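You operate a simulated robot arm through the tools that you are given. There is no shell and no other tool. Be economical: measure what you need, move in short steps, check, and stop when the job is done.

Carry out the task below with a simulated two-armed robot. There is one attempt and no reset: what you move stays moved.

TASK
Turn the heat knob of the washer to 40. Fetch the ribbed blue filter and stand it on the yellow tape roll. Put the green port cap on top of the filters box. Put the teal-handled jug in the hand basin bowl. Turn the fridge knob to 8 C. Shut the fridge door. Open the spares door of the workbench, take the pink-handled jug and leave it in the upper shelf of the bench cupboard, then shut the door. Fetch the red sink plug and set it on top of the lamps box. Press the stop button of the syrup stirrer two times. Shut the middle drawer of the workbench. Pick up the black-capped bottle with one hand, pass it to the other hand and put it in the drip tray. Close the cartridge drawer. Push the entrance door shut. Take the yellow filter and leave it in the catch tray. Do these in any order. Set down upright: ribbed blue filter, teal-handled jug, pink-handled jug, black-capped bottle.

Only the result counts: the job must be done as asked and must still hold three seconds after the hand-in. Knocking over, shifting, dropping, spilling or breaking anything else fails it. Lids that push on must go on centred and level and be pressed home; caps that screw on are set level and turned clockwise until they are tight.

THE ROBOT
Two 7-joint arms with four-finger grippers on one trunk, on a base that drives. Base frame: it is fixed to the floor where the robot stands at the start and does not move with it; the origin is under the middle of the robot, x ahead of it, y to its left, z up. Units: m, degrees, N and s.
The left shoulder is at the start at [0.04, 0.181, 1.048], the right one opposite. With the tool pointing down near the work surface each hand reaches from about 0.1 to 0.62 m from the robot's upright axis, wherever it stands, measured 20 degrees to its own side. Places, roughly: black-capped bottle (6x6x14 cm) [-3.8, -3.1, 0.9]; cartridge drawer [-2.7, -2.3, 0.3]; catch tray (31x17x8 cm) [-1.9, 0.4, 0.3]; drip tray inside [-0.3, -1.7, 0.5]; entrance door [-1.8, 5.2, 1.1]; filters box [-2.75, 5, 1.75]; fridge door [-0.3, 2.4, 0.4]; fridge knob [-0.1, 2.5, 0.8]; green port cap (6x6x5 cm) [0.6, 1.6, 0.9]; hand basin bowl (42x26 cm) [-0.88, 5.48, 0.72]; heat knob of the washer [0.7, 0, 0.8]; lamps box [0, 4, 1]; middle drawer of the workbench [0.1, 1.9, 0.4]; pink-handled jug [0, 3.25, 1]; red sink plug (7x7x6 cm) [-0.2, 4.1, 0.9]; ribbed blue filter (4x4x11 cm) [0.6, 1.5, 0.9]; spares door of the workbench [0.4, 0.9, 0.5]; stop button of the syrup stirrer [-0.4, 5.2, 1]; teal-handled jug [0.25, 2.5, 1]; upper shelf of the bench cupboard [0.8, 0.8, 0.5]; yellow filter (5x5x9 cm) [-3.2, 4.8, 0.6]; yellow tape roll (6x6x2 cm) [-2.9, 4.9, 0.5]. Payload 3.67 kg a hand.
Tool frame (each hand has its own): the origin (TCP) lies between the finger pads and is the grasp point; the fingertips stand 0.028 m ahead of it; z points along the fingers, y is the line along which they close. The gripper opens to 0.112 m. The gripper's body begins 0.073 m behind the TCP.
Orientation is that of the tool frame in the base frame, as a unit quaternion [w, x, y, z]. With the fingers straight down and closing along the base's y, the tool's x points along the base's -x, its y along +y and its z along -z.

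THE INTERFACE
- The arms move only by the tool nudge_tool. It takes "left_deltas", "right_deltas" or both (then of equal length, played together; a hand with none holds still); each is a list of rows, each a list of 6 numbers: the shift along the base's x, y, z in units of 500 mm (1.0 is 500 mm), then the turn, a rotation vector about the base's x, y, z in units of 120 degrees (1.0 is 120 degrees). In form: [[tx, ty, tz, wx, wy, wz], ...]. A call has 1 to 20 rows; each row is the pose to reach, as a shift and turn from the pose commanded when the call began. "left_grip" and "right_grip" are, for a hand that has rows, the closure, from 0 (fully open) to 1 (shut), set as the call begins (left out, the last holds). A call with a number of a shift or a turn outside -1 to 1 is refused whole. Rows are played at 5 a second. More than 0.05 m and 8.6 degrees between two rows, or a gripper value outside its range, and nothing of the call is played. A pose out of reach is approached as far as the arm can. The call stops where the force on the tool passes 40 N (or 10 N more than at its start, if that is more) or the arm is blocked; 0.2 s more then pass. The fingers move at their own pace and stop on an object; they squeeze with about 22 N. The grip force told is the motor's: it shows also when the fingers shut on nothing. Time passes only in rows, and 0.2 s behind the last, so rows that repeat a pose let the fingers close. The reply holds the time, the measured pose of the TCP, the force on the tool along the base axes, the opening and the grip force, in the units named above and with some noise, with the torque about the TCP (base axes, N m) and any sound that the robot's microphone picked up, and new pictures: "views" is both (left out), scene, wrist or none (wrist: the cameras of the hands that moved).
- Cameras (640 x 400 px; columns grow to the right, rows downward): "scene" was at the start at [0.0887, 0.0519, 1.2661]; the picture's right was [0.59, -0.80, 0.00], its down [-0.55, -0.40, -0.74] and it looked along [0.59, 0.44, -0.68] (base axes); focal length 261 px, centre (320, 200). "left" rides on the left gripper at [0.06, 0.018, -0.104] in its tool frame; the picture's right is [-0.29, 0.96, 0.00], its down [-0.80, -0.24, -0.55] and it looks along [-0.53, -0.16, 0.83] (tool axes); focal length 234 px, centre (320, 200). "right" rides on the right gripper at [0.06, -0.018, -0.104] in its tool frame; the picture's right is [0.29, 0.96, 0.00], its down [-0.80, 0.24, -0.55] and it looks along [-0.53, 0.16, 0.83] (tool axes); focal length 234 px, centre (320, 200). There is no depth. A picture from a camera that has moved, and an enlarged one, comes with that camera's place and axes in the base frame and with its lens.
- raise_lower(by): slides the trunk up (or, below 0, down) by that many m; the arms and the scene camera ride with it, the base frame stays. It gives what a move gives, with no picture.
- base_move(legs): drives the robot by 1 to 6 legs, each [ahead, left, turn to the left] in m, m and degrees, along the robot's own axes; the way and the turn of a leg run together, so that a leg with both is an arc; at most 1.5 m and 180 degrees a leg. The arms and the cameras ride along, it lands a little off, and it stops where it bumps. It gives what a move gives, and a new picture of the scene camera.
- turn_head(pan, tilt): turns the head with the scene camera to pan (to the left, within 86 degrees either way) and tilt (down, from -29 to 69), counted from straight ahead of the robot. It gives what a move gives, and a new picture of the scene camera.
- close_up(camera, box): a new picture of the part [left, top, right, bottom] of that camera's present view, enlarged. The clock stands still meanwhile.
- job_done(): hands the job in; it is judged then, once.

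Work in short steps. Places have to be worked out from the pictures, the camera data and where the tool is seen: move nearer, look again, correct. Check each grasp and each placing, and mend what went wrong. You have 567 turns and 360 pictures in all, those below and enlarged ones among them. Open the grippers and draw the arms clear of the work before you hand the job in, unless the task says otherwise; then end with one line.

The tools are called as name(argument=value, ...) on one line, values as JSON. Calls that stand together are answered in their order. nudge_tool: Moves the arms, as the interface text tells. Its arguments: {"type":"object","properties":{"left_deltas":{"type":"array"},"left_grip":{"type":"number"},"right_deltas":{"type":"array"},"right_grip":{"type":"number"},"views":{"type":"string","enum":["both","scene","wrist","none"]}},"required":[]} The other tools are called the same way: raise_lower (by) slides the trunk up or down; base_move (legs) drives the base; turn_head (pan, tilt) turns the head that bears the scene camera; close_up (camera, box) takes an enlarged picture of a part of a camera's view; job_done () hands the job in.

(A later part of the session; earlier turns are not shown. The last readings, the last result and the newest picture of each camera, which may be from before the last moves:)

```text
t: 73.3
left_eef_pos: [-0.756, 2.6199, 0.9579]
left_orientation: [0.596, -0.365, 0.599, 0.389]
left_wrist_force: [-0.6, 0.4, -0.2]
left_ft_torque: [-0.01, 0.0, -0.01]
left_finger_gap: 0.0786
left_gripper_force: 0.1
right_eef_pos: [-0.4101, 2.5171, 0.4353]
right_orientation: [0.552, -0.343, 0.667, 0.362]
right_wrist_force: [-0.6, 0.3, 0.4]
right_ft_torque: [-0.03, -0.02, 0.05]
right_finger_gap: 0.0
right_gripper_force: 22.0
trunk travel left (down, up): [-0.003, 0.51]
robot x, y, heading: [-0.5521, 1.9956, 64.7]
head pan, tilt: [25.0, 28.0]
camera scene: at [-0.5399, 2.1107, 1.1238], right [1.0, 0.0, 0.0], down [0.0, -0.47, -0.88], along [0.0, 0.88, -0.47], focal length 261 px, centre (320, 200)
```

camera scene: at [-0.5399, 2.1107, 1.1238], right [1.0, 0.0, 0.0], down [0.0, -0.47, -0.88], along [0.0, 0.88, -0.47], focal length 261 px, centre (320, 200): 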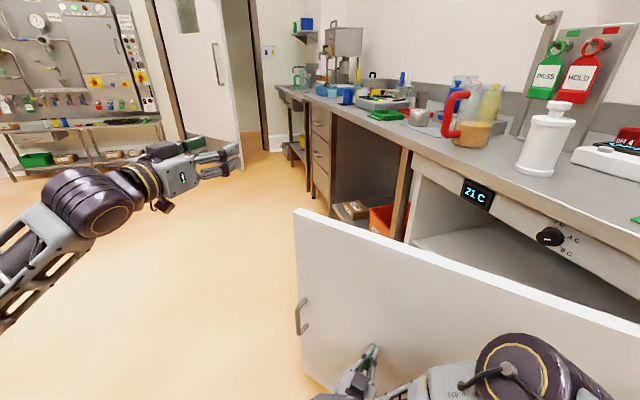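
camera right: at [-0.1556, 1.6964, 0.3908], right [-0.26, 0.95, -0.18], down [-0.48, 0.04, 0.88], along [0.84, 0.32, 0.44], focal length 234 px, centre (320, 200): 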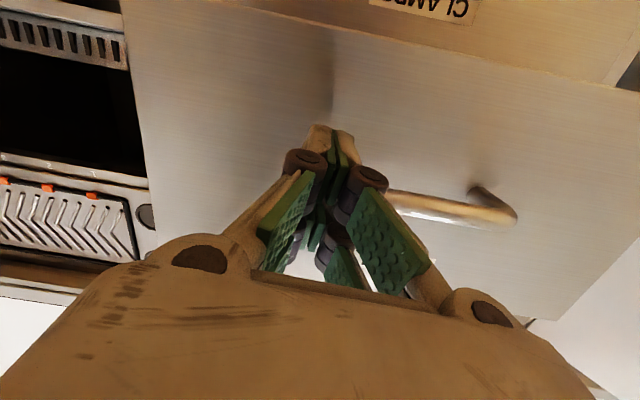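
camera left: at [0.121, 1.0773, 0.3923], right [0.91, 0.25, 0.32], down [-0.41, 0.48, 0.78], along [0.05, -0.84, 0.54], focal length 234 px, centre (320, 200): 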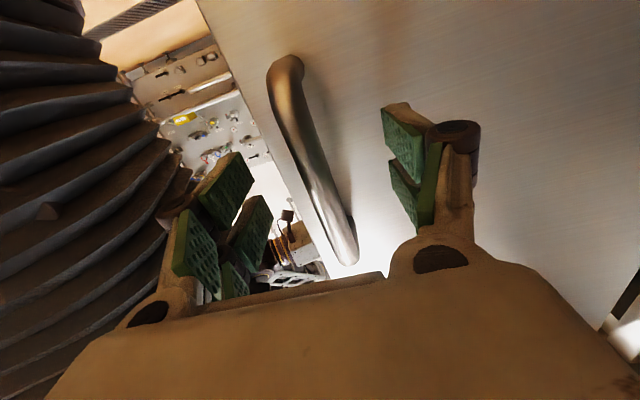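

Door is moving. Continue forward with a gentle right turn.

base_move(legs=[[0.2, 0, -10]])

```text
t: 74.9
left_eef_pos: [-0.5419, 2.8219, 0.9567]
left_orientation: [0.629, -0.311, 0.629, 0.335]
left_wrist_force: [0.2, 0.1, -0.6]
left_ft_torque: [0.03, -0.01, 0.02]
left_finger_gap: 0.0782
left_gripper_force: 0.0
right_eef_pos: [-0.2191, 2.6594, 0.436]
right_orientation: [0.583, -0.283, 0.695, 0.311]
right_wrist_force: [0.2, 0.6, -0.7]
right_ft_torque: [0.03, 0.01, 0.02]
right_finger_gap: 0.0
right_gripper_force: 22.1
trunk travel left (down, up): [-0.003, 0.51]
robot x, y, heading: [-0.4496, 2.1723, 54.6]
head pan, tilt: [25.0, 28.0]
camera scene: at [-0.4187, 2.2828, 1.1237], right [0.98, -0.18, 0.0], down [-0.08, -0.46, -0.88], along [0.16, 0.87, -0.47], focal length 261 px, centre (320, 200)
```

scene: 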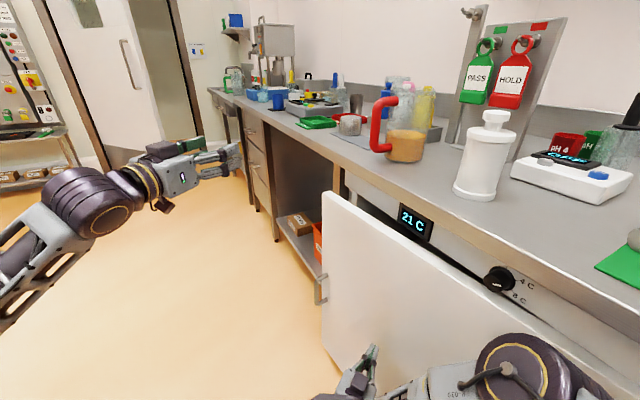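

Keep pushing with more right turn.

base_move(legs=[[0.12, 0, -12]])

```text
t: 76.0
left_eef_pos: [-0.4491, 2.8694, 0.9595]
left_orientation: [0.646, -0.28, 0.643, 0.303]
left_wrist_force: [0.1, -0.1, -0.3]
left_ft_torque: [-0.02, -0.05, 0.01]
left_finger_gap: 0.0781
left_gripper_force: 0.1
right_eef_pos: [-0.156, 2.6791, 0.4364]
right_orientation: [0.594, -0.254, 0.706, 0.29]
right_wrist_force: [0.2, -0.3, 0.4]
right_ft_torque: [-0.02, -0.04, -0.02]
right_finger_gap: 0.0001
right_gripper_force: 22.0
trunk travel left (down, up): [-0.003, 0.51]
robot x, y, heading: [-0.414, 2.2174, 48.9]
head pan, tilt: [25.0, 28.0]
stopped in leg 1: the robot was blocked; the commanded pose is now the measured one
camera scene: at [-0.3801, 2.321, 1.1243], right [0.96, -0.27, 0.0], down [-0.12, -0.45, -0.88], along [0.24, 0.85, -0.47], focal length 261 px, centre (320, 200)
```

scene: 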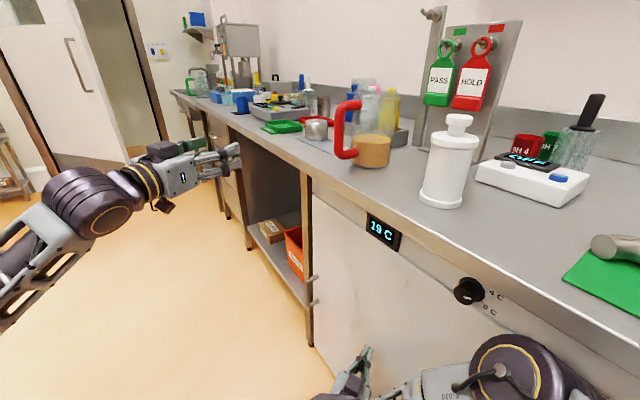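

Door looks shut (display is falling: 19 C). Back off and face the fridge panel squarely for the knob.

base_move(legs=[[-0.25, 0.0, 0], [0, 0.25, 0], [0, 0, -31]])

raise_lower(by=0.25)

turn_head(pan=0, tilt=40)

```text
t: 80.9
left_eef_pos: [-0.4518, 2.7631, 0.9571]
left_orientation: [0.702, -0.094, 0.696, 0.118]
left_wrist_force: [-0.8, 0.3, 1.0]
left_ft_torque: [-0.03, 0.01, 0.02]
left_finger_gap: 0.0785
left_gripper_force: 0.0
right_eef_pos: [-0.303, 2.4465, 0.4331]
right_orientation: [0.647, -0.051, 0.752, 0.118]
right_wrist_force: [0.8, -0.1, 0.0]
right_ft_torque: [-0.01, -0.02, 0.04]
right_finger_gap: 0.0
right_gripper_force: 21.8
trunk travel left (down, up): [-0.003, 0.51]
robot x, y, heading: [-0.7669, 2.1869, 17.6]
head pan, tilt: [25.0, 28.0]
camera scene: at [-0.6795, 2.2605, 1.1238], right [0.68, -0.73, 0.0], down [-0.34, -0.32, -0.88], along [0.65, 0.6, -0.47], focal length 261 px, centre (320, 200)
```

scene: 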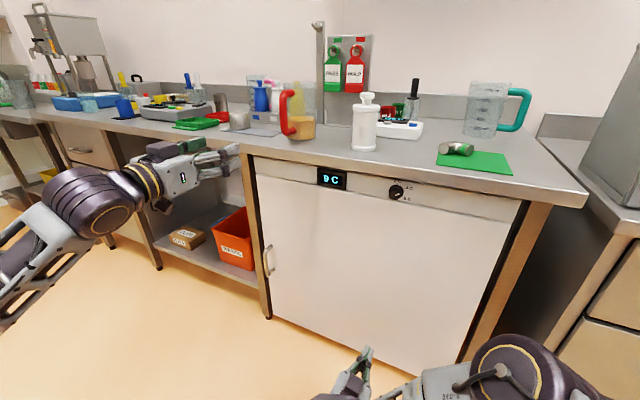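

```text
t: 83.5
left_eef_pos: [-0.4508, 2.7619, 1.2063]
left_orientation: [0.702, -0.095, 0.696, 0.118]
left_wrist_force: [-0.3, 0.8, -1.1]
left_ft_torque: [-0.03, -0.01, -0.04]
left_finger_gap: 0.0783
left_gripper_force: 0.1
right_eef_pos: [-0.3035, 2.4475, 0.6825]
right_orientation: [0.648, -0.05, 0.751, 0.116]
right_wrist_force: [-0.2, 0.5, 1.2]
right_ft_torque: [-0.02, 0.01, 0.0]
right_finger_gap: 0.0002
right_gripper_force: 21.8
trunk travel left (down, up): [-0.253, 0.26]
robot x, y, heading: [-0.7674, 2.1894, 18.0]
head pan, tilt: [25.0, 28.0]
```

```text
t: 84.4
left_eef_pos: [-0.4503, 2.7642, 1.2069]
left_orientation: [0.702, -0.094, 0.696, 0.117]
left_wrist_force: [-0.9, -0.5, 0.5]
left_ft_torque: [-0.05, 0.05, 0.0]
left_finger_gap: 0.0782
left_gripper_force: 0.0
right_eef_pos: [-0.3026, 2.4468, 0.6833]
right_orientation: [0.647, -0.051, 0.751, 0.118]
right_wrist_force: [-1.3, -0.6, -0.7]
right_ft_torque: [0.0, 0.02, 0.0]
right_finger_gap: 0.0001
right_gripper_force: 21.7
trunk travel left (down, up): [-0.253, 0.26]
robot x, y, heading: [-0.7679, 2.1899, 17.6]
head pan, tilt: [0.0, 40.0]
camera scene: at [-0.6656, 2.2247, 1.3549], right [0.31, -0.95, 0.0], down [-0.61, -0.2, -0.77], along [0.73, 0.23, -0.64], focal length 261 px, centre (320, 200)
```

scene: 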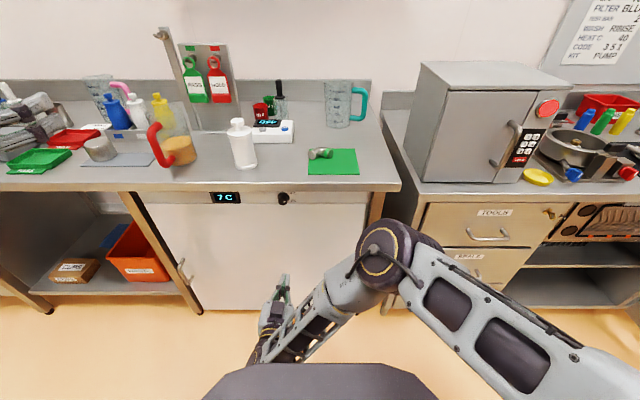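

Fridge door is shut flush. Zoom on the knob.

close_up(camera="scene", box=[200, 175, 340, 262])

```text
4.57 times, centred on (270, 218) of scene
camera zoom: at [-0.6656, 2.2247, 1.3549], right [0.31, -0.95, 0.0], down [-0.61, -0.2, -0.77], along [0.73, 0.23, -0.64], focal length 1194 px, centre (549, 115)
```

zoom: 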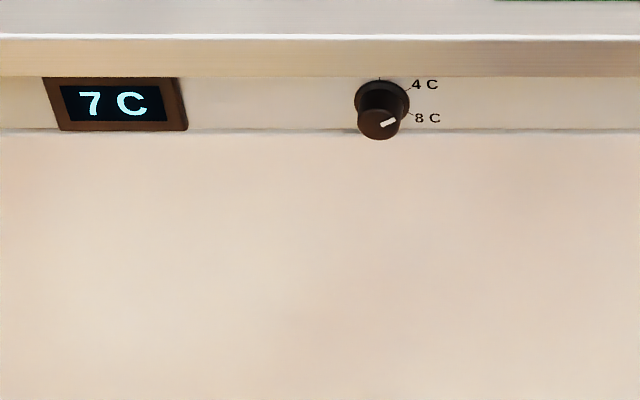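

Mark is at 4 C; 8 C is 60° further clockwise. Level the right hand, raise it to knob height, and shift the base.

nudge_tool(right_deltas=[[0.012, -0.037, 0.044, -0.009, -0.02, 0.009], [0.024, -0.074, 0.087, -0.017, -0.04, 0.018], [0.036, -0.11, 0.13, -0.026, -0.06, 0.026], [0.048, -0.148, 0.174, -0.034, -0.077, 0.035], [0.048, -0.148, 0.174, -0.034, -0.077, 0.035]], right_grip=0.4, views="none")

base_move(legs=[[0.17, 0.1, 0]])

close_up(camera="right", box=[120, 0, 520, 250])

```text
t: 85.6
left_eef_pos: [-0.4527, 2.7637, 1.2054]
left_orientation: [0.702, -0.094, 0.696, 0.118]
left_wrist_force: [0.3, 0.4, 0.1]
left_ft_torque: [-0.03, 0.01, 0.0]
left_finger_gap: 0.0784
left_gripper_force: 0.1
right_eef_pos: [-0.2929, 2.3918, 0.7948]
right_orientation: [0.699, -0.11, 0.699, 0.106]
right_wrist_force: [0.7, 0.1, 0.5]
right_ft_torque: [0.02, -0.01, -0.02]
right_finger_gap: 0.0673
right_gripper_force: 0.0
right hand out of reach, approached as far as the arm can: row 2, 3, 4, 5
trunk travel left (down, up): [-0.253, 0.26]
robot x, y, heading: [-0.7681, 2.1887, 17.7]
head pan, tilt: [0.0, 40.0]
```

```text
t: 87.2
left_eef_pos: [-0.3168, 2.9108, 1.2054]
left_orientation: [0.702, -0.093, 0.696, 0.117]
left_wrist_force: [0.0, -0.7, 0.1]
left_ft_torque: [0.0, -0.04, -0.05]
left_finger_gap: 0.0786
left_gripper_force: 0.1
right_eef_pos: [-0.1606, 2.5386, 0.794]
right_orientation: [0.698, -0.11, 0.699, 0.107]
right_wrist_force: [1.0, -0.5, -0.5]
right_ft_torque: [0.01, -0.04, -0.02]
right_finger_gap: 0.067
right_gripper_force: 0.1
trunk travel left (down, up): [-0.253, 0.26]
robot x, y, heading: [-0.6355, 2.3408, 17.6]
head pan, tilt: [0.0, 40.0]
camera scene: at [-0.5327, 2.3729, 1.3548], right [0.3, -0.95, 0.0], down [-0.61, -0.2, -0.77], along [0.73, 0.23, -0.64], focal length 261 px, centre (320, 200)
```

scene: 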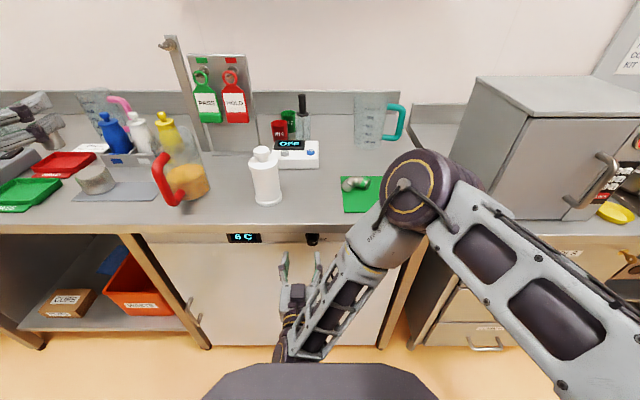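

```text
1.60 times, centred on (320, 125) of right
camera zoom: at [-0.2542, 2.4891, 0.7345], right [-0.29, 0.91, -0.29], down [-0.6, 0.06, 0.8], along [0.75, 0.41, 0.53], focal length 375 px, centre (320, 320)
```

zoom: 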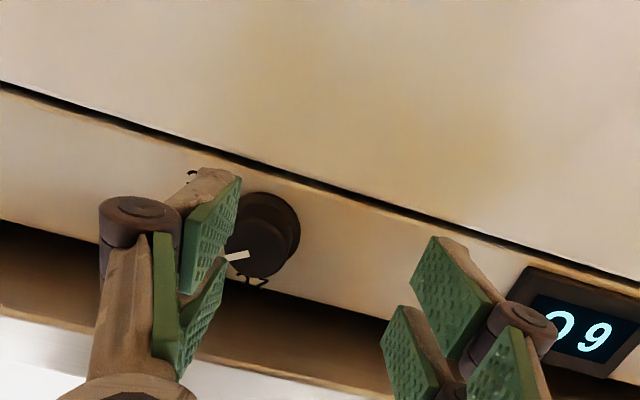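

Knob front estimated ~7 cm ahead, 2.4 cm to the right and ~1.5 cm higher. Shift and look.

nudge_tool(right_deltas=[[0.015, -0.046, 0.03, 0, 0, 0], [0.07, -0.03, 0.03, 0, 0, 0]], views="wrist")

```text
t: 87.8
left_eef_pos: [-0.3164, 2.9116, 1.2062]
left_orientation: [0.702, -0.093, 0.696, 0.116]
left_wrist_force: [0.3, 0.6, -0.4]
left_ft_torque: [-0.02, 0.01, 0.0]
left_finger_gap: 0.0782
left_gripper_force: 0.1
right_eef_pos: [-0.1307, 2.5325, 0.8144]
right_orientation: [0.697, -0.108, 0.701, 0.106]
right_wrist_force: [0.2, 0.2, 0.0]
right_ft_torque: [-0.01, -0.01, -0.02]
right_finger_gap: 0.0673
right_gripper_force: 0.0
right hand out of reach, approached as far as the arm can: row 2
trunk travel left (down, up): [-0.253, 0.26]
robot x, y, heading: [-0.6367, 2.337, 17.6]
head pan, tilt: [0.0, 40.0]
camera right: at [-0.2248, 2.4816, 0.7559], right [-0.29, 0.91, -0.29], down [-0.6, 0.07, 0.8], along [0.75, 0.4, 0.53], focal length 234 px, centre (320, 200)
```

right: 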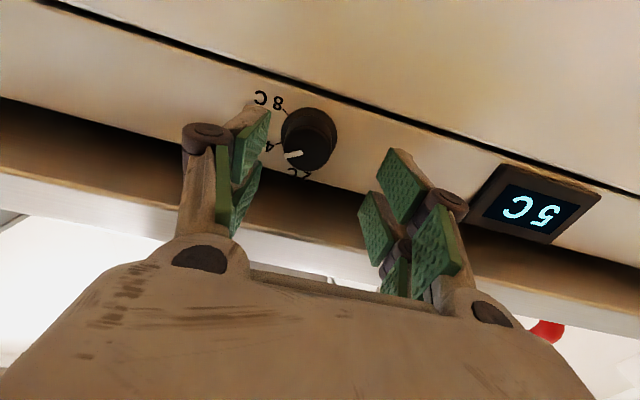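

Knob mark confirmed at 4. Pull the hand back 4 cm, drive ahead 8 cm, with small lateral correction.

nudge_tool(right_deltas=[[-0.04, -0.03, 0.002, 0, 0, 0], [-0.072, -0.042, 0.004, 0, 0, 0]], views="none")

base_move(legs=[[0.08, 0, 0]])

close_up(camera="right", box=[120, 0, 520, 250])

```text
t: 88.4
left_eef_pos: [-0.3176, 2.9105, 1.2067]
left_orientation: [0.703, -0.093, 0.696, 0.117]
left_wrist_force: [-0.1, -0.3, 0.4]
left_ft_torque: [0.01, -0.01, 0.03]
left_finger_gap: 0.0783
left_gripper_force: 0.0
right_eef_pos: [-0.1672, 2.5085, 0.8186]
right_orientation: [0.699, -0.109, 0.699, 0.107]
right_wrist_force: [0.0, -0.3, -0.2]
right_ft_torque: [0.03, -0.01, 0.01]
right_finger_gap: 0.0671
right_gripper_force: 0.0
trunk travel left (down, up): [-0.253, 0.26]
robot x, y, heading: [-0.6367, 2.3401, 17.8]
head pan, tilt: [0.0, 40.0]
```

```text
t: 89.5
left_eef_pos: [-0.2413, 2.9333, 1.2062]
left_orientation: [0.702, -0.093, 0.696, 0.116]
left_wrist_force: [-1.2, 0.1, -0.5]
left_ft_torque: [0.0, -0.03, -0.03]
left_finger_gap: 0.0782
left_gripper_force: 0.1
right_eef_pos: [-0.0928, 2.5321, 0.819]
right_orientation: [0.699, -0.109, 0.699, 0.107]
right_wrist_force: [-12.7, -2.8, 6.6]
right_ft_torque: [0.09, -0.23, 0.08]
right_finger_gap: 0.0684
right_gripper_force: 6.7
trunk travel left (down, up): [-0.253, 0.26]
robot x, y, heading: [-0.5652, 2.3599, 17.4]
head pan, tilt: [0.0, 40.0]
camera scene: at [-0.458, 2.3958, 1.355], right [0.3, -0.95, 0.0], down [-0.61, -0.19, -0.77], along [0.73, 0.23, -0.64], focal length 261 px, centre (320, 200)
```

scene: 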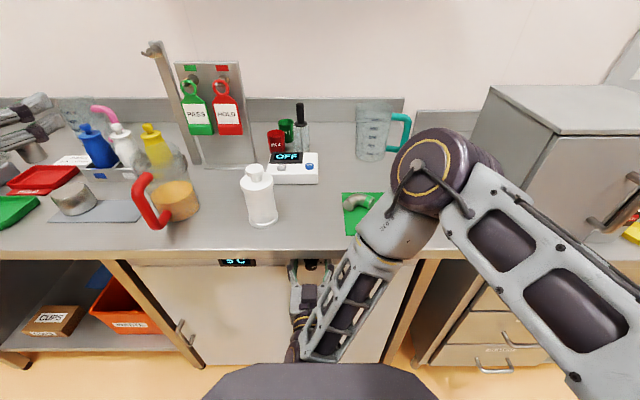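

```text
1.60 times, centred on (320, 125) of right
camera zoom: at [-0.1864, 2.4828, 0.7591], right [-0.29, 0.91, -0.29], down [-0.6, 0.06, 0.8], along [0.75, 0.4, 0.53], focal length 375 px, centre (320, 320)
```

zoom: 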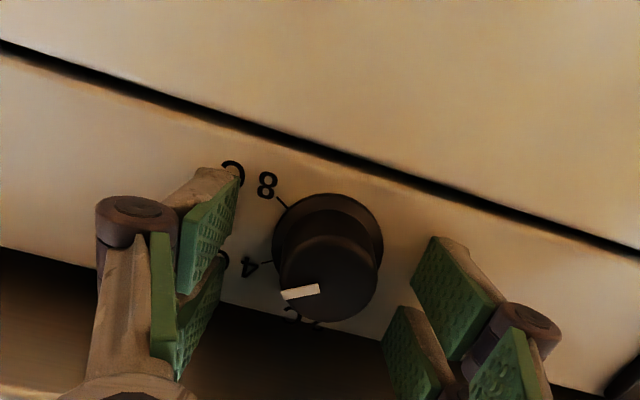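

Fingertips touch the panel; knob sits ~9 mm lower. Back 4 mm, lower 9 mm, then close partly.

nudge_tool(right_deltas=[[-0.012, -0.001, 0, 0, 0, 0], [-0.01, 0.003, -0.018, 0, 0, 0], [-0.01, 0.003, -0.018, 0, 0, 0]], views="none")

nudge_tool(right_deltas=[[0, 0, 0, 0, 0, 0], [0, 0, 0, 0, 0, 0]], right_grip=0.78, views="wrist")

```text
t: 90.3
left_eef_pos: [-0.2419, 2.9325, 1.2061]
left_orientation: [0.703, -0.093, 0.696, 0.116]
left_wrist_force: [-0.2, -0.1, 0.0]
left_ft_torque: [-0.01, 0.0, -0.05]
left_finger_gap: 0.0785
left_gripper_force: 0.1
right_eef_pos: [-0.0968, 2.5335, 0.8114]
right_orientation: [0.699, -0.108, 0.699, 0.107]
right_wrist_force: [0.6, 0.0, -1.0]
right_ft_torque: [0.0, 0.02, 0.01]
right_finger_gap: 0.0672
right_gripper_force: 0.0
trunk travel left (down, up): [-0.253, 0.26]
robot x, y, heading: [-0.558, 2.3612, 17.3]
head pan, tilt: [0.0, 40.0]
```

```text
t: 90.9
left_eef_pos: [-0.2418, 2.9331, 1.2084]
left_orientation: [0.703, -0.091, 0.696, 0.118]
left_wrist_force: [0.3, 0.4, 0.4]
left_ft_torque: [0.0, -0.01, 0.03]
left_finger_gap: 0.0784
left_gripper_force: 0.0
right_eef_pos: [-0.0959, 2.5317, 0.8105]
right_orientation: [0.699, -0.107, 0.699, 0.107]
right_wrist_force: [2.4, -12.1, -1.1]
right_ft_torque: [-0.05, 0.12, -0.09]
right_finger_gap: 0.0292
right_gripper_force: 23.0
trunk travel left (down, up): [-0.253, 0.26]
robot x, y, heading: [-0.5601, 2.3576, 17.5]
head pan, tilt: [0.0, 40.0]
camera right: at [-0.1901, 2.4821, 0.7501], right [-0.29, 0.91, -0.29], down [-0.6, 0.06, 0.8], along [0.75, 0.4, 0.53], focal length 234 px, centre (320, 200)
```

right: 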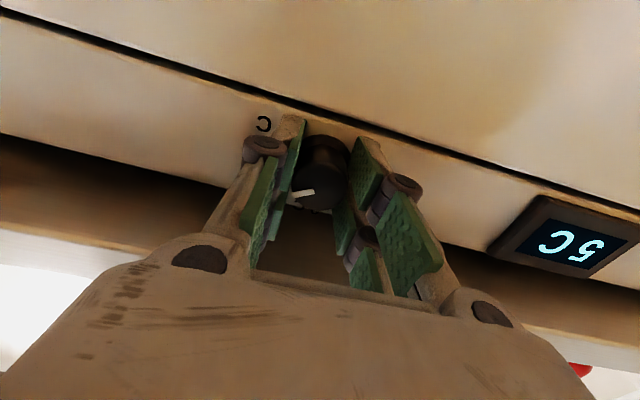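

Gripped. Turn +60° about the forward axis.

nudge_tool(right_deltas=[[0, -0.004, 0, 0, 0, 0], [0, -0.004, 0, 0.0596, 0.0189, 0], [0, -0.004, 0, 0.119, 0.0378, 0], [0, -0.004, 0, 0.179, 0.0566, 0], [0, -0.004, 0, 0.238, 0.0755, 0], [0, -0.004, 0, 0.298, 0.0944, 0], [0, -0.004, 0, 0.357, 0.113, 0], [0, -0.004, 0, 0.417, 0.132, 0], [0, -0.004, 0, 0.477, 0.151, 0], [0, -0.004, 0, 0.477, 0.151, 0]], right_grip=0.9, views="wrist")

```text
t: 93.1
left_eef_pos: [-0.2394, 2.9322, 1.207]
left_orientation: [0.702, -0.092, 0.696, 0.116]
left_wrist_force: [-0.3, 0.1, 0.0]
left_ft_torque: [0.01, 0.01, 0.01]
left_finger_gap: 0.0781
left_gripper_force: 0.0
right_eef_pos: [-0.0962, 2.5315, 0.8103]
right_orientation: [0.551, 0.258, 0.658, 0.443]
right_wrist_force: [11.1, -12.8, 1.5]
right_ft_torque: [-0.37, -0.2, -0.25]
right_finger_gap: 0.029
right_gripper_force: 44.9
trunk travel left (down, up): [-0.253, 0.26]
robot x, y, heading: [-0.562, 2.363, 17.4]
head pan, tilt: [0.0, 40.0]
camera right: at [-0.2092, 2.54, 0.7641], right [-0.22, 0.69, 0.69], down [-0.36, -0.71, 0.61], along [0.91, -0.11, 0.4], focal length 234 px, centre (320, 200)
```

right: 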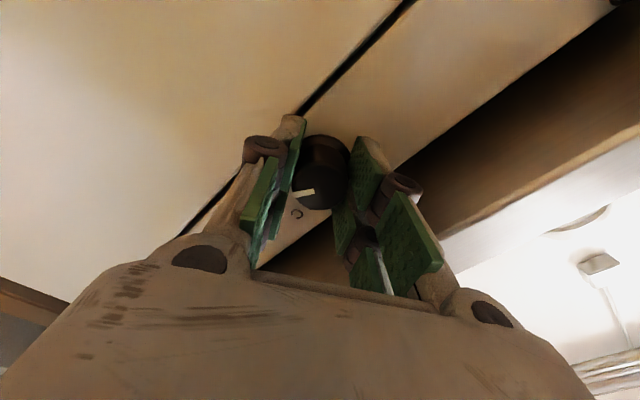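

Turned along with the hand. Release, back off straight, unroll and check the mark.

nudge_tool(right_deltas=[[0, 0, 0, 0, 0, 0], [-0.03, -0.01, 0, 0, 0, 0], [-0.06, -0.02, 0, -0.03, -0.01, 0], [-0.06, -0.02, 0, -0.09, -0.028, 0], [-0.06, -0.02, 0, -0.149, -0.047, 0], [-0.06, -0.02, 0, -0.209, -0.066, 0], [-0.06, -0.02, 0, -0.268, -0.085, 0], [-0.06, -0.02, 0, -0.328, -0.104, 0], [-0.06, -0.02, 0, -0.387, -0.123, 0], [-0.06, -0.02, 0, -0.447, -0.141, 0]], right_grip=0.3, views="none")

close_up(camera="right", box=[200, 50, 440, 200])

```text
t: 95.3
left_eef_pos: [-0.2425, 2.9332, 1.206]
left_orientation: [0.703, -0.093, 0.696, 0.116]
left_wrist_force: [0.5, 0.5, -0.1]
left_ft_torque: [-0.02, -0.03, 0.04]
left_finger_gap: 0.0783
left_gripper_force: 0.1
right_eef_pos: [-0.1278, 2.5213, 0.8103]
right_orientation: [0.695, -0.086, 0.702, 0.13]
right_wrist_force: [0.6, 0.0, -0.1]
right_ft_torque: [0.01, -0.02, 0.01]
right_finger_gap: 0.0783
right_gripper_force: 0.1
trunk travel left (down, up): [-0.253, 0.26]
robot x, y, heading: [-0.5601, 2.361, 17.6]
head pan, tilt: [0.0, 40.0]
```

```text
2.67 times, centred on (320, 125) of right
camera zoom: at [-0.223, 2.4757, 0.7487], right [-0.29, 0.93, -0.23], down [-0.58, 0.01, 0.81], along [0.76, 0.37, 0.54], focal length 624 px, centre (320, 400)
```

zoom: 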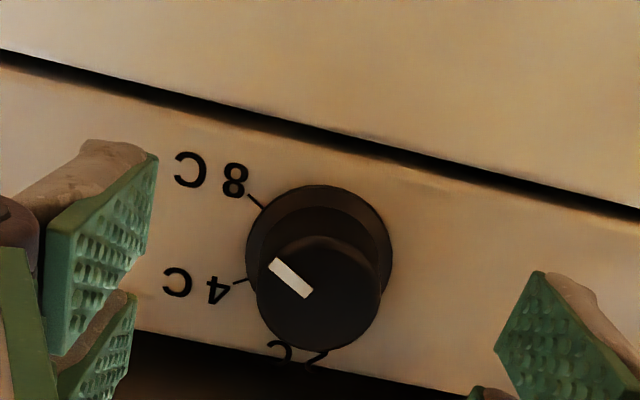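

Mark is on 8 C. Next, look at the pink jug: back off and slide left.

base_move(legs=[[-0.12, 0, 0], [0, 0.7, 0]])

turn_head(pan=0, tilt=30)

```text
t: 100.0
left_eef_pos: [-0.5715, 3.5606, 1.2058]
left_orientation: [0.702, -0.094, 0.696, 0.118]
left_wrist_force: [0.0, 0.3, -0.3]
left_ft_torque: [-0.03, -0.02, 0.01]
left_finger_gap: 0.0782
left_gripper_force: 0.1
right_eef_pos: [-0.4539, 3.1483, 0.8103]
right_orientation: [0.694, -0.088, 0.702, 0.132]
right_wrist_force: [0.1, -0.3, 0.5]
right_ft_torque: [-0.03, 0.0, 0.0]
right_finger_gap: 0.0786
right_gripper_force: 0.0
trunk travel left (down, up): [-0.253, 0.26]
robot x, y, heading: [-0.885, 2.9864, 18.0]
head pan, tilt: [0.0, 40.0]
camera scene: at [-0.7845, 3.0214, 1.3549], right [0.31, -0.95, 0.0], down [-0.61, -0.2, -0.77], along [0.73, 0.23, -0.64], focal length 261 px, centre (320, 200)
```

scene: 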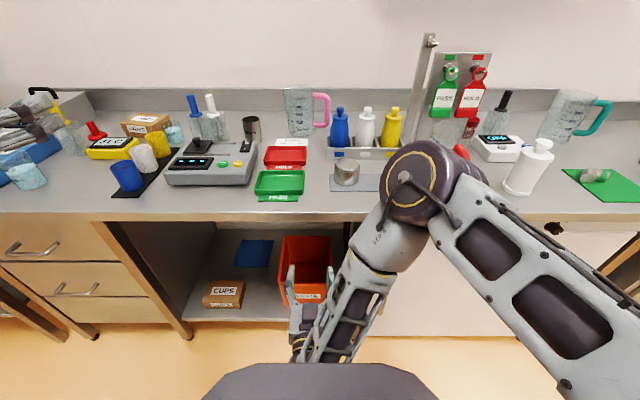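

```text
t: 100.8
left_eef_pos: [-0.5705, 3.559, 1.2074]
left_orientation: [0.702, -0.095, 0.695, 0.119]
left_wrist_force: [-0.2, 0.5, -0.1]
left_ft_torque: [0.0, -0.01, -0.01]
left_finger_gap: 0.0784
left_gripper_force: 0.0
right_eef_pos: [-0.4553, 3.1483, 0.8104]
right_orientation: [0.694, -0.088, 0.702, 0.132]
right_wrist_force: [-0.5, 0.0, 0.3]
right_ft_torque: [-0.01, -0.02, -0.07]
right_finger_gap: 0.0779
right_gripper_force: 0.1
trunk travel left (down, up): [-0.253, 0.26]
robot x, y, heading: [-0.8901, 2.9844, 17.6]
head pan, tilt: [0.0, 30.0]
camera scene: at [-0.7792, 3.0224, 1.3702], right [0.31, -0.95, 0.0], down [-0.48, -0.15, -0.87], along [0.82, 0.26, -0.5], focal length 261 px, centre (320, 200)
```

scene: 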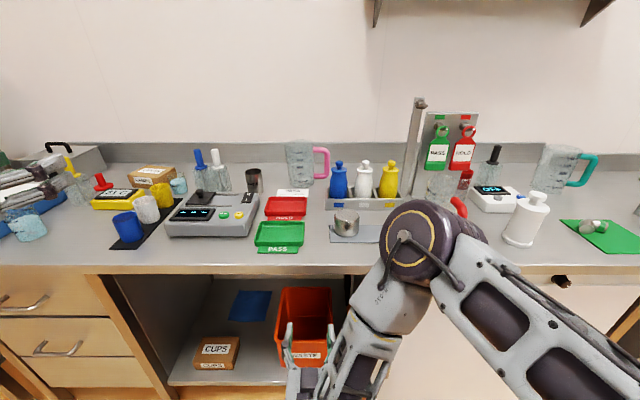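

Zoom on the pink jug.

close_up(camera="scene", box=[230, 120, 390, 220])

```text
4.00 times, centred on (310, 170) of scene
camera zoom: at [-0.7792, 3.0224, 1.3702], right [0.31, -0.95, 0.0], down [-0.48, -0.15, -0.87], along [0.82, 0.26, -0.5], focal length 1044 px, centre (360, 320)
```

zoom: 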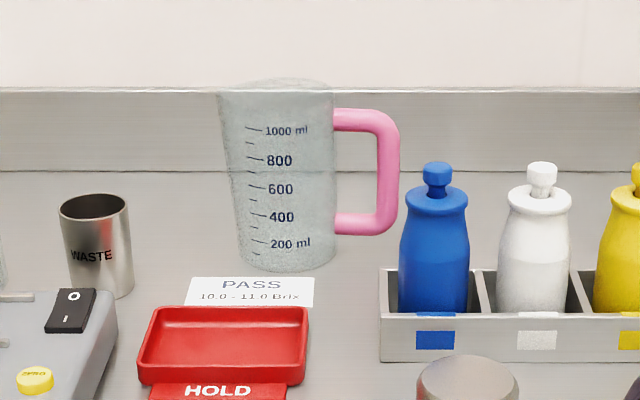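

Jug's handle is on its right with a bottle caddy close by; I'll take the handle with the left hand from the left. First fold the right hand to tool-down at my right side, raised.

nudge_tool(right_deltas=[[0, 0, 0.09, 0, 0, 0], [-0.01, -0.04, 0.18, -0.019, 0.06, 0], [-0.03, -0.1, 0.27, -0.038, 0.12, 0], [-0.05, -0.17, 0.33, -0.057, 0.179, 0], [-0.07, -0.23, 0.38, -0.0755, 0.238, 0], [-0.08, -0.29, 0.42, -0.0944, 0.298, 0], [-0.1, -0.35, 0.45, -0.113, 0.358, 0], [-0.12, -0.41, 0.47, -0.132, 0.417, 0], [-0.14, -0.47, 0.48, -0.151, 0.477, 0], [-0.15, -0.53, 0.5, -0.17, 0.536, 0], [-0.17, -0.58, 0.5, -0.189, 0.596, 0], [-0.18, -0.63, 0.5, -0.207, 0.655, 0], [-0.2, -0.69, 0.5, -0.2265, 0.715, 0]], right_grip=0, views="scene")

```text
refused: row 3 steps farther than a row can; nothing moved
```

Smoothing the path.

nudge_tool(right_deltas=[[0, 0, 0.08, 0, 0, 0], [0, -0.02, 0.16, -0.019, 0.06, 0], [-0.01, -0.06, 0.24, -0.038, 0.12, 0], [-0.03, -0.11, 0.31, -0.057, 0.179, 0], [-0.05, -0.17, 0.37, -0.0755, 0.238, 0], [-0.07, -0.23, 0.41, -0.0944, 0.298, 0], [-0.09, -0.3, 0.44, -0.113, 0.358, 0], [-0.11, -0.37, 0.46, -0.132, 0.417, 0], [-0.13, -0.44, 0.48, -0.151, 0.477, 0], [-0.15, -0.51, 0.5, -0.17, 0.536, 0], [-0.17, -0.57, 0.5, -0.189, 0.596, 0], [-0.18, -0.63, 0.5, -0.207, 0.655, 0], [-0.2, -0.69, 0.5, -0.2265, 0.715, 0]], right_grip=0, views="none")

```text
t: 103.6
left_eef_pos: [-0.571, 3.5586, 1.2076]
left_orientation: [0.703, -0.093, 0.696, 0.117]
left_wrist_force: [0.0, 0.1, -0.3]
left_ft_torque: [0.03, 0.0, 0.03]
left_finger_gap: 0.0784
left_gripper_force: 0.1
right_eef_pos: [-0.5283, 2.8087, 1.077]
right_orientation: [-0.002, -0.122, 0.993, 0.003]
right_wrist_force: [-0.1, -0.2, 0.1]
right_ft_torque: [0.06, 0.0, -0.01]
right_finger_gap: 0.1121
right_gripper_force: 0.0
right hand out of reach, approached as far as the arm can: row 5, 6, 7, 8, 9, 10, 11, 12, 13
trunk travel left (down, up): [-0.253, 0.26]
robot x, y, heading: [-0.8882, 2.9879, 17.8]
head pan, tilt: [0.0, 30.0]
```

Drive ahead 0.17 m toward the bench (left hand stays high).

base_move(legs=[[0.17, -0.1, 0]])

```text
t: 105.2
left_eef_pos: [-0.3773, 3.5176, 1.2067]
left_orientation: [0.702, -0.095, 0.696, 0.119]
left_wrist_force: [-0.6, -0.4, 0.4]
left_ft_torque: [0.0, 0.0, 0.02]
left_finger_gap: 0.0786
left_gripper_force: 0.0
right_eef_pos: [-0.3319, 2.7686, 1.0761]
right_orientation: [-0.001, -0.122, 0.992, 0.002]
right_wrist_force: [-0.3, -0.1, 0.0]
right_ft_torque: [0.0, 0.04, 0.0]
right_finger_gap: 0.1119
right_gripper_force: 0.1
trunk travel left (down, up): [-0.253, 0.26]
robot x, y, heading: [-0.6932, 2.9432, 18.1]
head pan, tilt: [0.0, 30.0]
camera scene: at [-0.5841, 2.9798, 1.3701], right [0.31, -0.95, 0.0], down [-0.48, -0.15, -0.87], along [0.82, 0.27, -0.5], focal length 261 px, centre (320, 200)
```

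scene: 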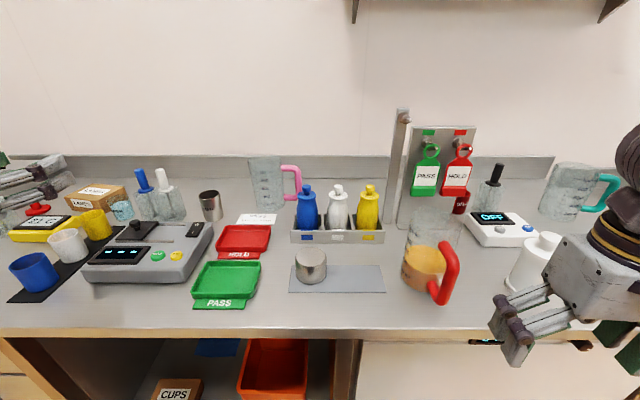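

Bring the left hand over the bench, yawed right 25°, at z≈1.0, to view the jug handle.

nudge_tool(left_deltas=[[0.05, -0.05, -0.05, 0, 0, -0.03], [0.1, -0.1, -0.1, 0, 0, -0.06], [0.15, -0.15, -0.16, 0, 0, -0.09], [0.2, -0.2, -0.22, 0, 0, -0.12], [0.26, -0.26, -0.28, 0, 0, -0.15], [0.32, -0.31, -0.34, 0, 0, -0.18], [0.37, -0.36, -0.4, 0, 0, -0.208]])

```text
refused: row 5 steps farther than a row can; nothing moved
```

nudge_tool(left_deltas=[[0.046, -0.045, -0.05, 0, 0, -0.026], [0.092, -0.09, -0.1, 0, 0, -0.052], [0.139, -0.135, -0.15, 0, 0, -0.078], [0.185, -0.18, -0.2, 0, 0, -0.104], [0.231, -0.225, -0.25, 0, 0, -0.13], [0.277, -0.27, -0.3, 0, 0, -0.156], [0.324, -0.315, -0.35, 0, 0, -0.182], [0.37, -0.36, -0.4, 0, 0, -0.208]])

```text
t: 107.0
left_eef_pos: [-0.194, 3.3404, 1.0043]
left_orientation: [0.711, 0.058, 0.7, -0.036]
left_wrist_force: [0.7, -0.6, 0.4]
left_ft_torque: [-0.04, -0.05, 0.03]
left_finger_gap: 0.0788
left_gripper_force: 0.0
right_eef_pos: [-0.3332, 2.7684, 1.0781]
right_orientation: [-0.003, -0.123, 0.992, 0.003]
right_wrist_force: [0.2, -0.5, 1.0]
right_ft_torque: [-0.01, 0.06, 0.01]
right_finger_gap: 0.1122
right_gripper_force: 0.0
trunk travel left (down, up): [-0.253, 0.26]
robot x, y, heading: [-0.691, 2.9447, 17.9]
head pan, tilt: [0.0, 30.0]
camera scene: at [-0.5843, 2.9801, 1.3701], right [0.31, -0.95, 0.0], down [-0.48, -0.15, -0.87], along [0.82, 0.27, -0.5], focal length 261 px, centre (320, 200)
camera left: at [-0.2932, 3.3738, 0.9452], right [0.12, 0.94, 0.32], down [-0.6, -0.19, 0.78], along [0.79, -0.28, 0.54], focal length 234 px, centre (320, 200)
```

scene: 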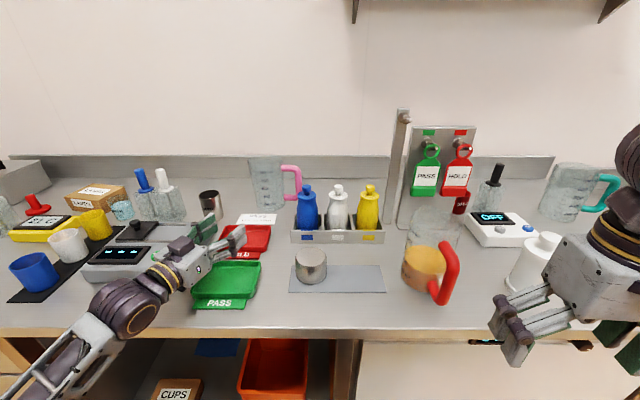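
left: 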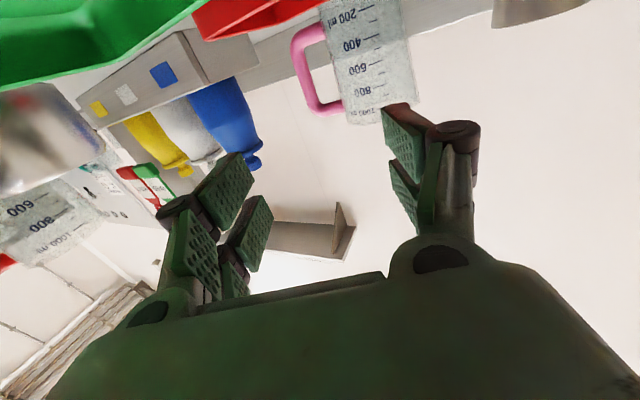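

Handle bar is about (0.11, 3.28), z≈0.965. Drive 7 cm closer, then extend the left hand toward it at z≈0.985.

base_move(legs=[[0.07, 0, 0]])

nudge_tool(left_deltas=[[0.09, -0.015, -0.01, 0, 0, -0.01], [0.18, -0.03, -0.02, 0, 0, -0.02], [0.24, -0.045, -0.03, 0, 0, -0.03]])

```text
t: 107.8
left_eef_pos: [-0.1683, 3.3427, 1.0045]
left_orientation: [0.71, 0.057, 0.7, -0.043]
left_wrist_force: [-0.7, -4.4, -0.3]
left_ft_torque: [-0.05, 0.06, 0.54]
left_finger_gap: 0.0782
left_gripper_force: 0.0
right_eef_pos: [-0.3063, 2.7777, 1.0775]
right_orientation: [-0.001, -0.123, 0.992, 0.002]
right_wrist_force: [1.1, 0.2, -1.1]
right_ft_torque: [-0.04, 0.04, 0.0]
right_finger_gap: 0.1122
right_gripper_force: 0.0
trunk travel left (down, up): [-0.253, 0.26]
robot x, y, heading: [-0.6654, 2.9552, 18.0]
head pan, tilt: [0.0, 30.0]
stopped in leg 1: the force on the tool passed its limit at 94 N (the readings are from after the stop); the commanded pose is now the measured one
camera scene: at [-0.5568, 2.9885, 1.3702], right [0.31, -0.95, 0.0], down [-0.48, -0.15, -0.87], along [0.82, 0.27, -0.5], focal length 261 px, centre (320, 200)
```

scene: 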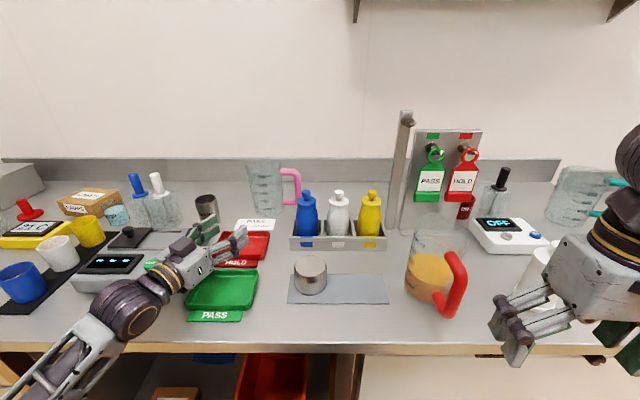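

```text
t: 108.6
left_eef_pos: [-0.0635, 3.3228, 0.9899]
left_orientation: [0.704, 0.075, 0.703, -0.069]
left_wrist_force: [-15.3, -6.0, 5.9]
left_ft_torque: [-0.09, 1.58, 1.21]
left_finger_gap: 0.0784
left_gripper_force: 0.1
right_eef_pos: [-0.3069, 2.7789, 1.0768]
right_orientation: [-0.001, -0.124, 0.992, 0.002]
right_wrist_force: [0.7, -0.5, 0.8]
right_ft_torque: [-0.03, -0.01, -0.03]
right_finger_gap: 0.112
right_gripper_force: 0.1
trunk travel left (down, up): [-0.253, 0.26]
robot x, y, heading: [-0.6678, 2.9531, 18.4]
head pan, tilt: [0.0, 30.0]
stopped in row 3 (left hand): the force on the tool passed its limit at 268 N (the readings are from after the stop); the commanded pose is now the measured one
camera scene: at [-0.5601, 2.9899, 1.3701], right [0.31, -0.95, 0.0], down [-0.47, -0.16, -0.87], along [0.82, 0.27, -0.5], focal length 261 px, centre (320, 200)
camera left: at [-0.1614, 3.3628, 0.9317], right [0.19, 0.94, 0.3], down [-0.59, -0.13, 0.79], along [0.78, -0.33, 0.53], focal length 234 px, centre (320, 200)
```

scene: 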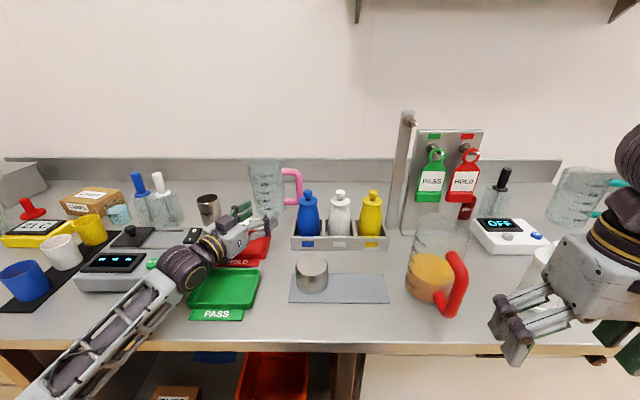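
left: 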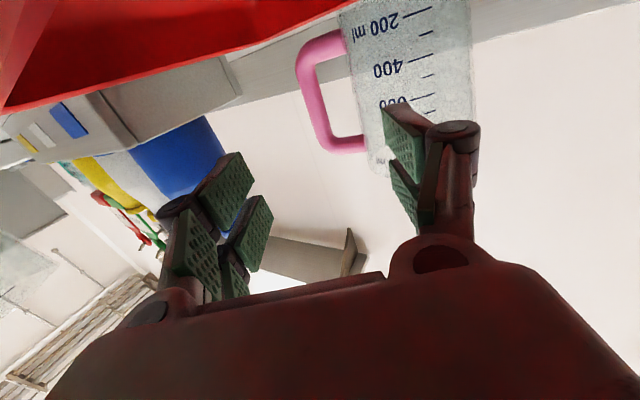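

A collision occurred, likely the wrist against the analyzer box below. Lift the left hand straight up and check.

nudge_tool(left_deltas=[[-0.02, 0.004, 0.05, 0, 0, 0], [-0.04, 0.008, 0.12, 0, 0, 0], [-0.06, 0.008, 0.2, 0, 0, 0], [-0.08, 0.06, 0.28, 0, 0, 0]], views="scene")

close_up(camera="scene", box=[0, 140, 320, 340])

```text
t: 109.6
left_eef_pos: [-0.1015, 3.355, 1.1272]
left_orientation: [0.703, 0.075, 0.704, -0.067]
left_wrist_force: [-0.3, 0.1, 0.4]
left_ft_torque: [0.0, 0.0, -0.02]
left_finger_gap: 0.0783
left_gripper_force: 0.1
right_eef_pos: [-0.306, 2.78, 1.0768]
right_orientation: [-0.003, -0.124, 0.992, 0.003]
right_wrist_force: [-0.6, -0.3, -0.2]
right_ft_torque: [0.0, -0.03, 0.01]
right_finger_gap: 0.1119
right_gripper_force: 0.0
trunk travel left (down, up): [-0.253, 0.26]
robot x, y, heading: [-0.6667, 2.9544, 18.1]
head pan, tilt: [0.0, 30.0]
camera scene: at [-0.5589, 2.9897, 1.3703], right [0.31, -0.95, 0.0], down [-0.47, -0.16, -0.87], along [0.82, 0.27, -0.5], focal length 261 px, centre (320, 200)
```

scene: 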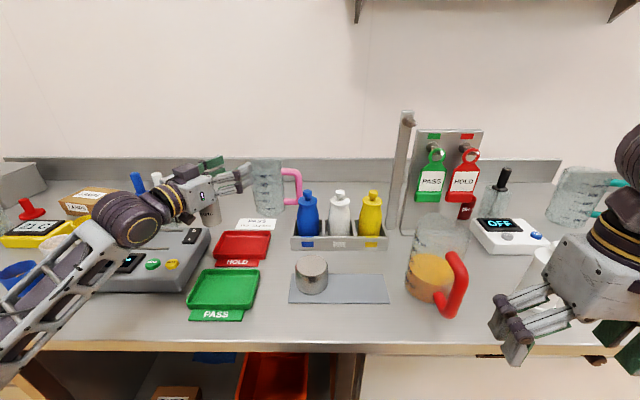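

```text
2.00 times, centred on (160, 240) of scene
camera zoom: at [-0.5589, 2.9897, 1.3703], right [0.31, -0.95, 0.0], down [-0.47, -0.16, -0.87], along [0.82, 0.27, -0.5], focal length 522 px, centre (640, 120)
```

zoom: 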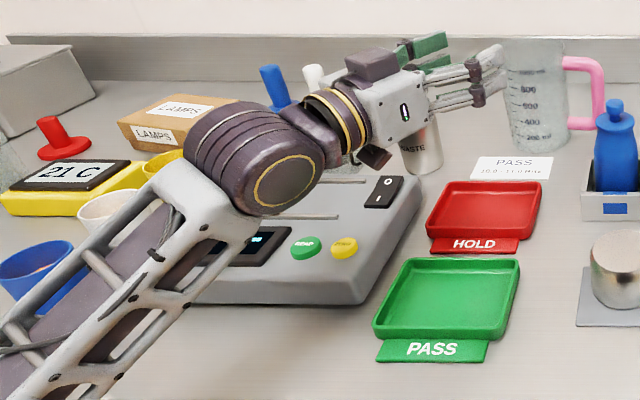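

Trays seem in place. The camera block under the gripper is what hits; I'll roll the left hand 180° so it rides on top. First 120°.

nudge_tool(left_deltas=[[0, 0, 0.0, 0.0686, -0.014, 0], [0, 0, 0.02, 0.137, -0.028, 0], [0, 0, 0.04, 0.206, -0.042, 0], [0, 0, 0.06, 0.274, -0.056, 0], [0, 0, 0.08, 0.343, -0.07, 0], [0, 0, 0.1, 0.412, -0.084, 0], [0, 0, 0.1, 0.48, -0.098, 0], [0, 0, 0.1, 0.549, -0.112, 0], [0, 0, 0.1, 0.617, -0.126, 0], [0, 0, 0.1, 0.686, -0.14, 0], [0, 0, 0.1, 0.755, -0.154, 0], [0, 0, 0.1, 0.823, -0.168, 0], [0, 0, 0.1, 0.892, -0.182, 0], [0, 0, 0.1, 0.96, -0.196, 0]], views="scene")

```text
t: 112.6
left_eef_pos: [-0.1022, 3.3536, 1.1796]
left_orientation: [0.421, 0.641, 0.299, 0.568]
left_wrist_force: [-0.3, 1.1, -0.2]
left_ft_torque: [0.01, 0.01, 0.02]
left_finger_gap: 0.0783
left_gripper_force: 0.1
right_eef_pos: [-0.3051, 2.7792, 1.0777]
right_orientation: [-0.002, -0.123, 0.992, 0.003]
right_wrist_force: [-0.9, 0.2, -1.3]
right_ft_torque: [0.01, 0.03, -0.02]
right_finger_gap: 0.112
right_gripper_force: 0.1
trunk travel left (down, up): [-0.253, 0.26]
robot x, y, heading: [-0.6632, 2.948, 18.2]
head pan, tilt: [0.0, 30.0]
camera scene: at [-0.5579, 2.9889, 1.3702], right [0.31, -0.95, 0.0], down [-0.48, -0.16, -0.87], along [0.82, 0.27, -0.5], focal length 261 px, centre (320, 200)
```

scene: 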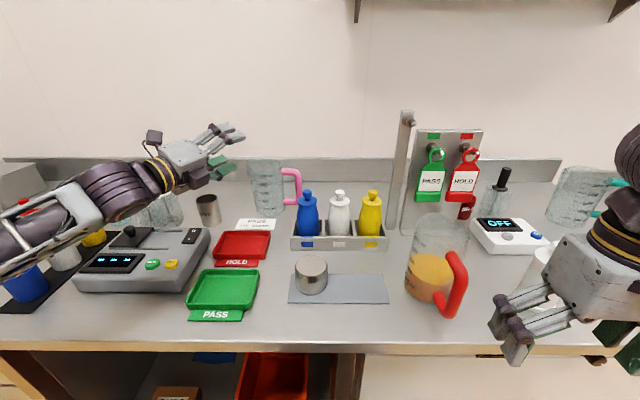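

Roll works and the analyzer has not moved. Complete the last 60°.

nudge_tool(left_deltas=[[0, 0, 0, 0.061, -0.0125, 0], [0, 0, 0, 0.1225, -0.025, 0], [0, 0, 0, 0.184, -0.0375, 0], [0, 0, 0, 0.245, -0.05, 0], [0, 0, 0, 0.306, -0.0625, 0], [0, 0, 0, 0.3675, -0.075, 0], [0, 0, 0, 0.429, -0.0875, 0], [0, 0, 0, 0.49, -0.1, 0]], views="wrist")

```text
t: 114.4
left_eef_pos: [-0.1033, 3.3554, 1.1784]
left_orientation: [0.081, 0.704, -0.061, 0.703]
left_wrist_force: [-0.3, 0.0, -0.2]
left_ft_torque: [-0.01, -0.04, 0.01]
left_finger_gap: 0.0784
left_gripper_force: 0.1
right_eef_pos: [-0.3053, 2.779, 1.0764]
right_orientation: [-0.002, -0.124, 0.992, 0.003]
right_wrist_force: [0.3, -0.3, -0.8]
right_ft_torque: [0.0, 0.0, 0.01]
right_finger_gap: 0.1122
right_gripper_force: 0.0
trunk travel left (down, up): [-0.253, 0.26]
robot x, y, heading: [-0.661, 2.9499, 18.3]
head pan, tilt: [0.0, 30.0]
camera left: at [-0.2065, 3.3589, 1.2404], right [-0.19, -0.95, -0.26], down [-0.5, 0.32, -0.8], along [0.85, -0.02, -0.53], focal length 234 px, centre (320, 200)
```

left: 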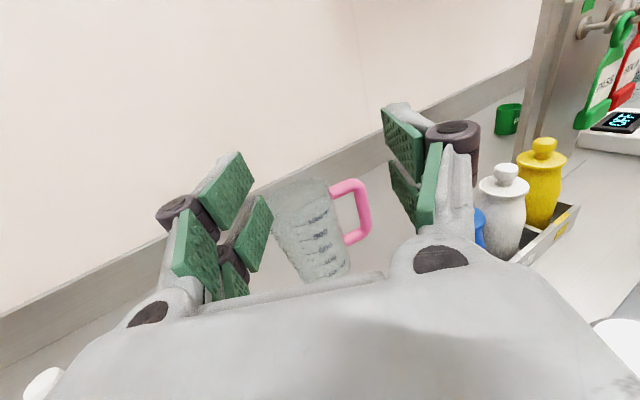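

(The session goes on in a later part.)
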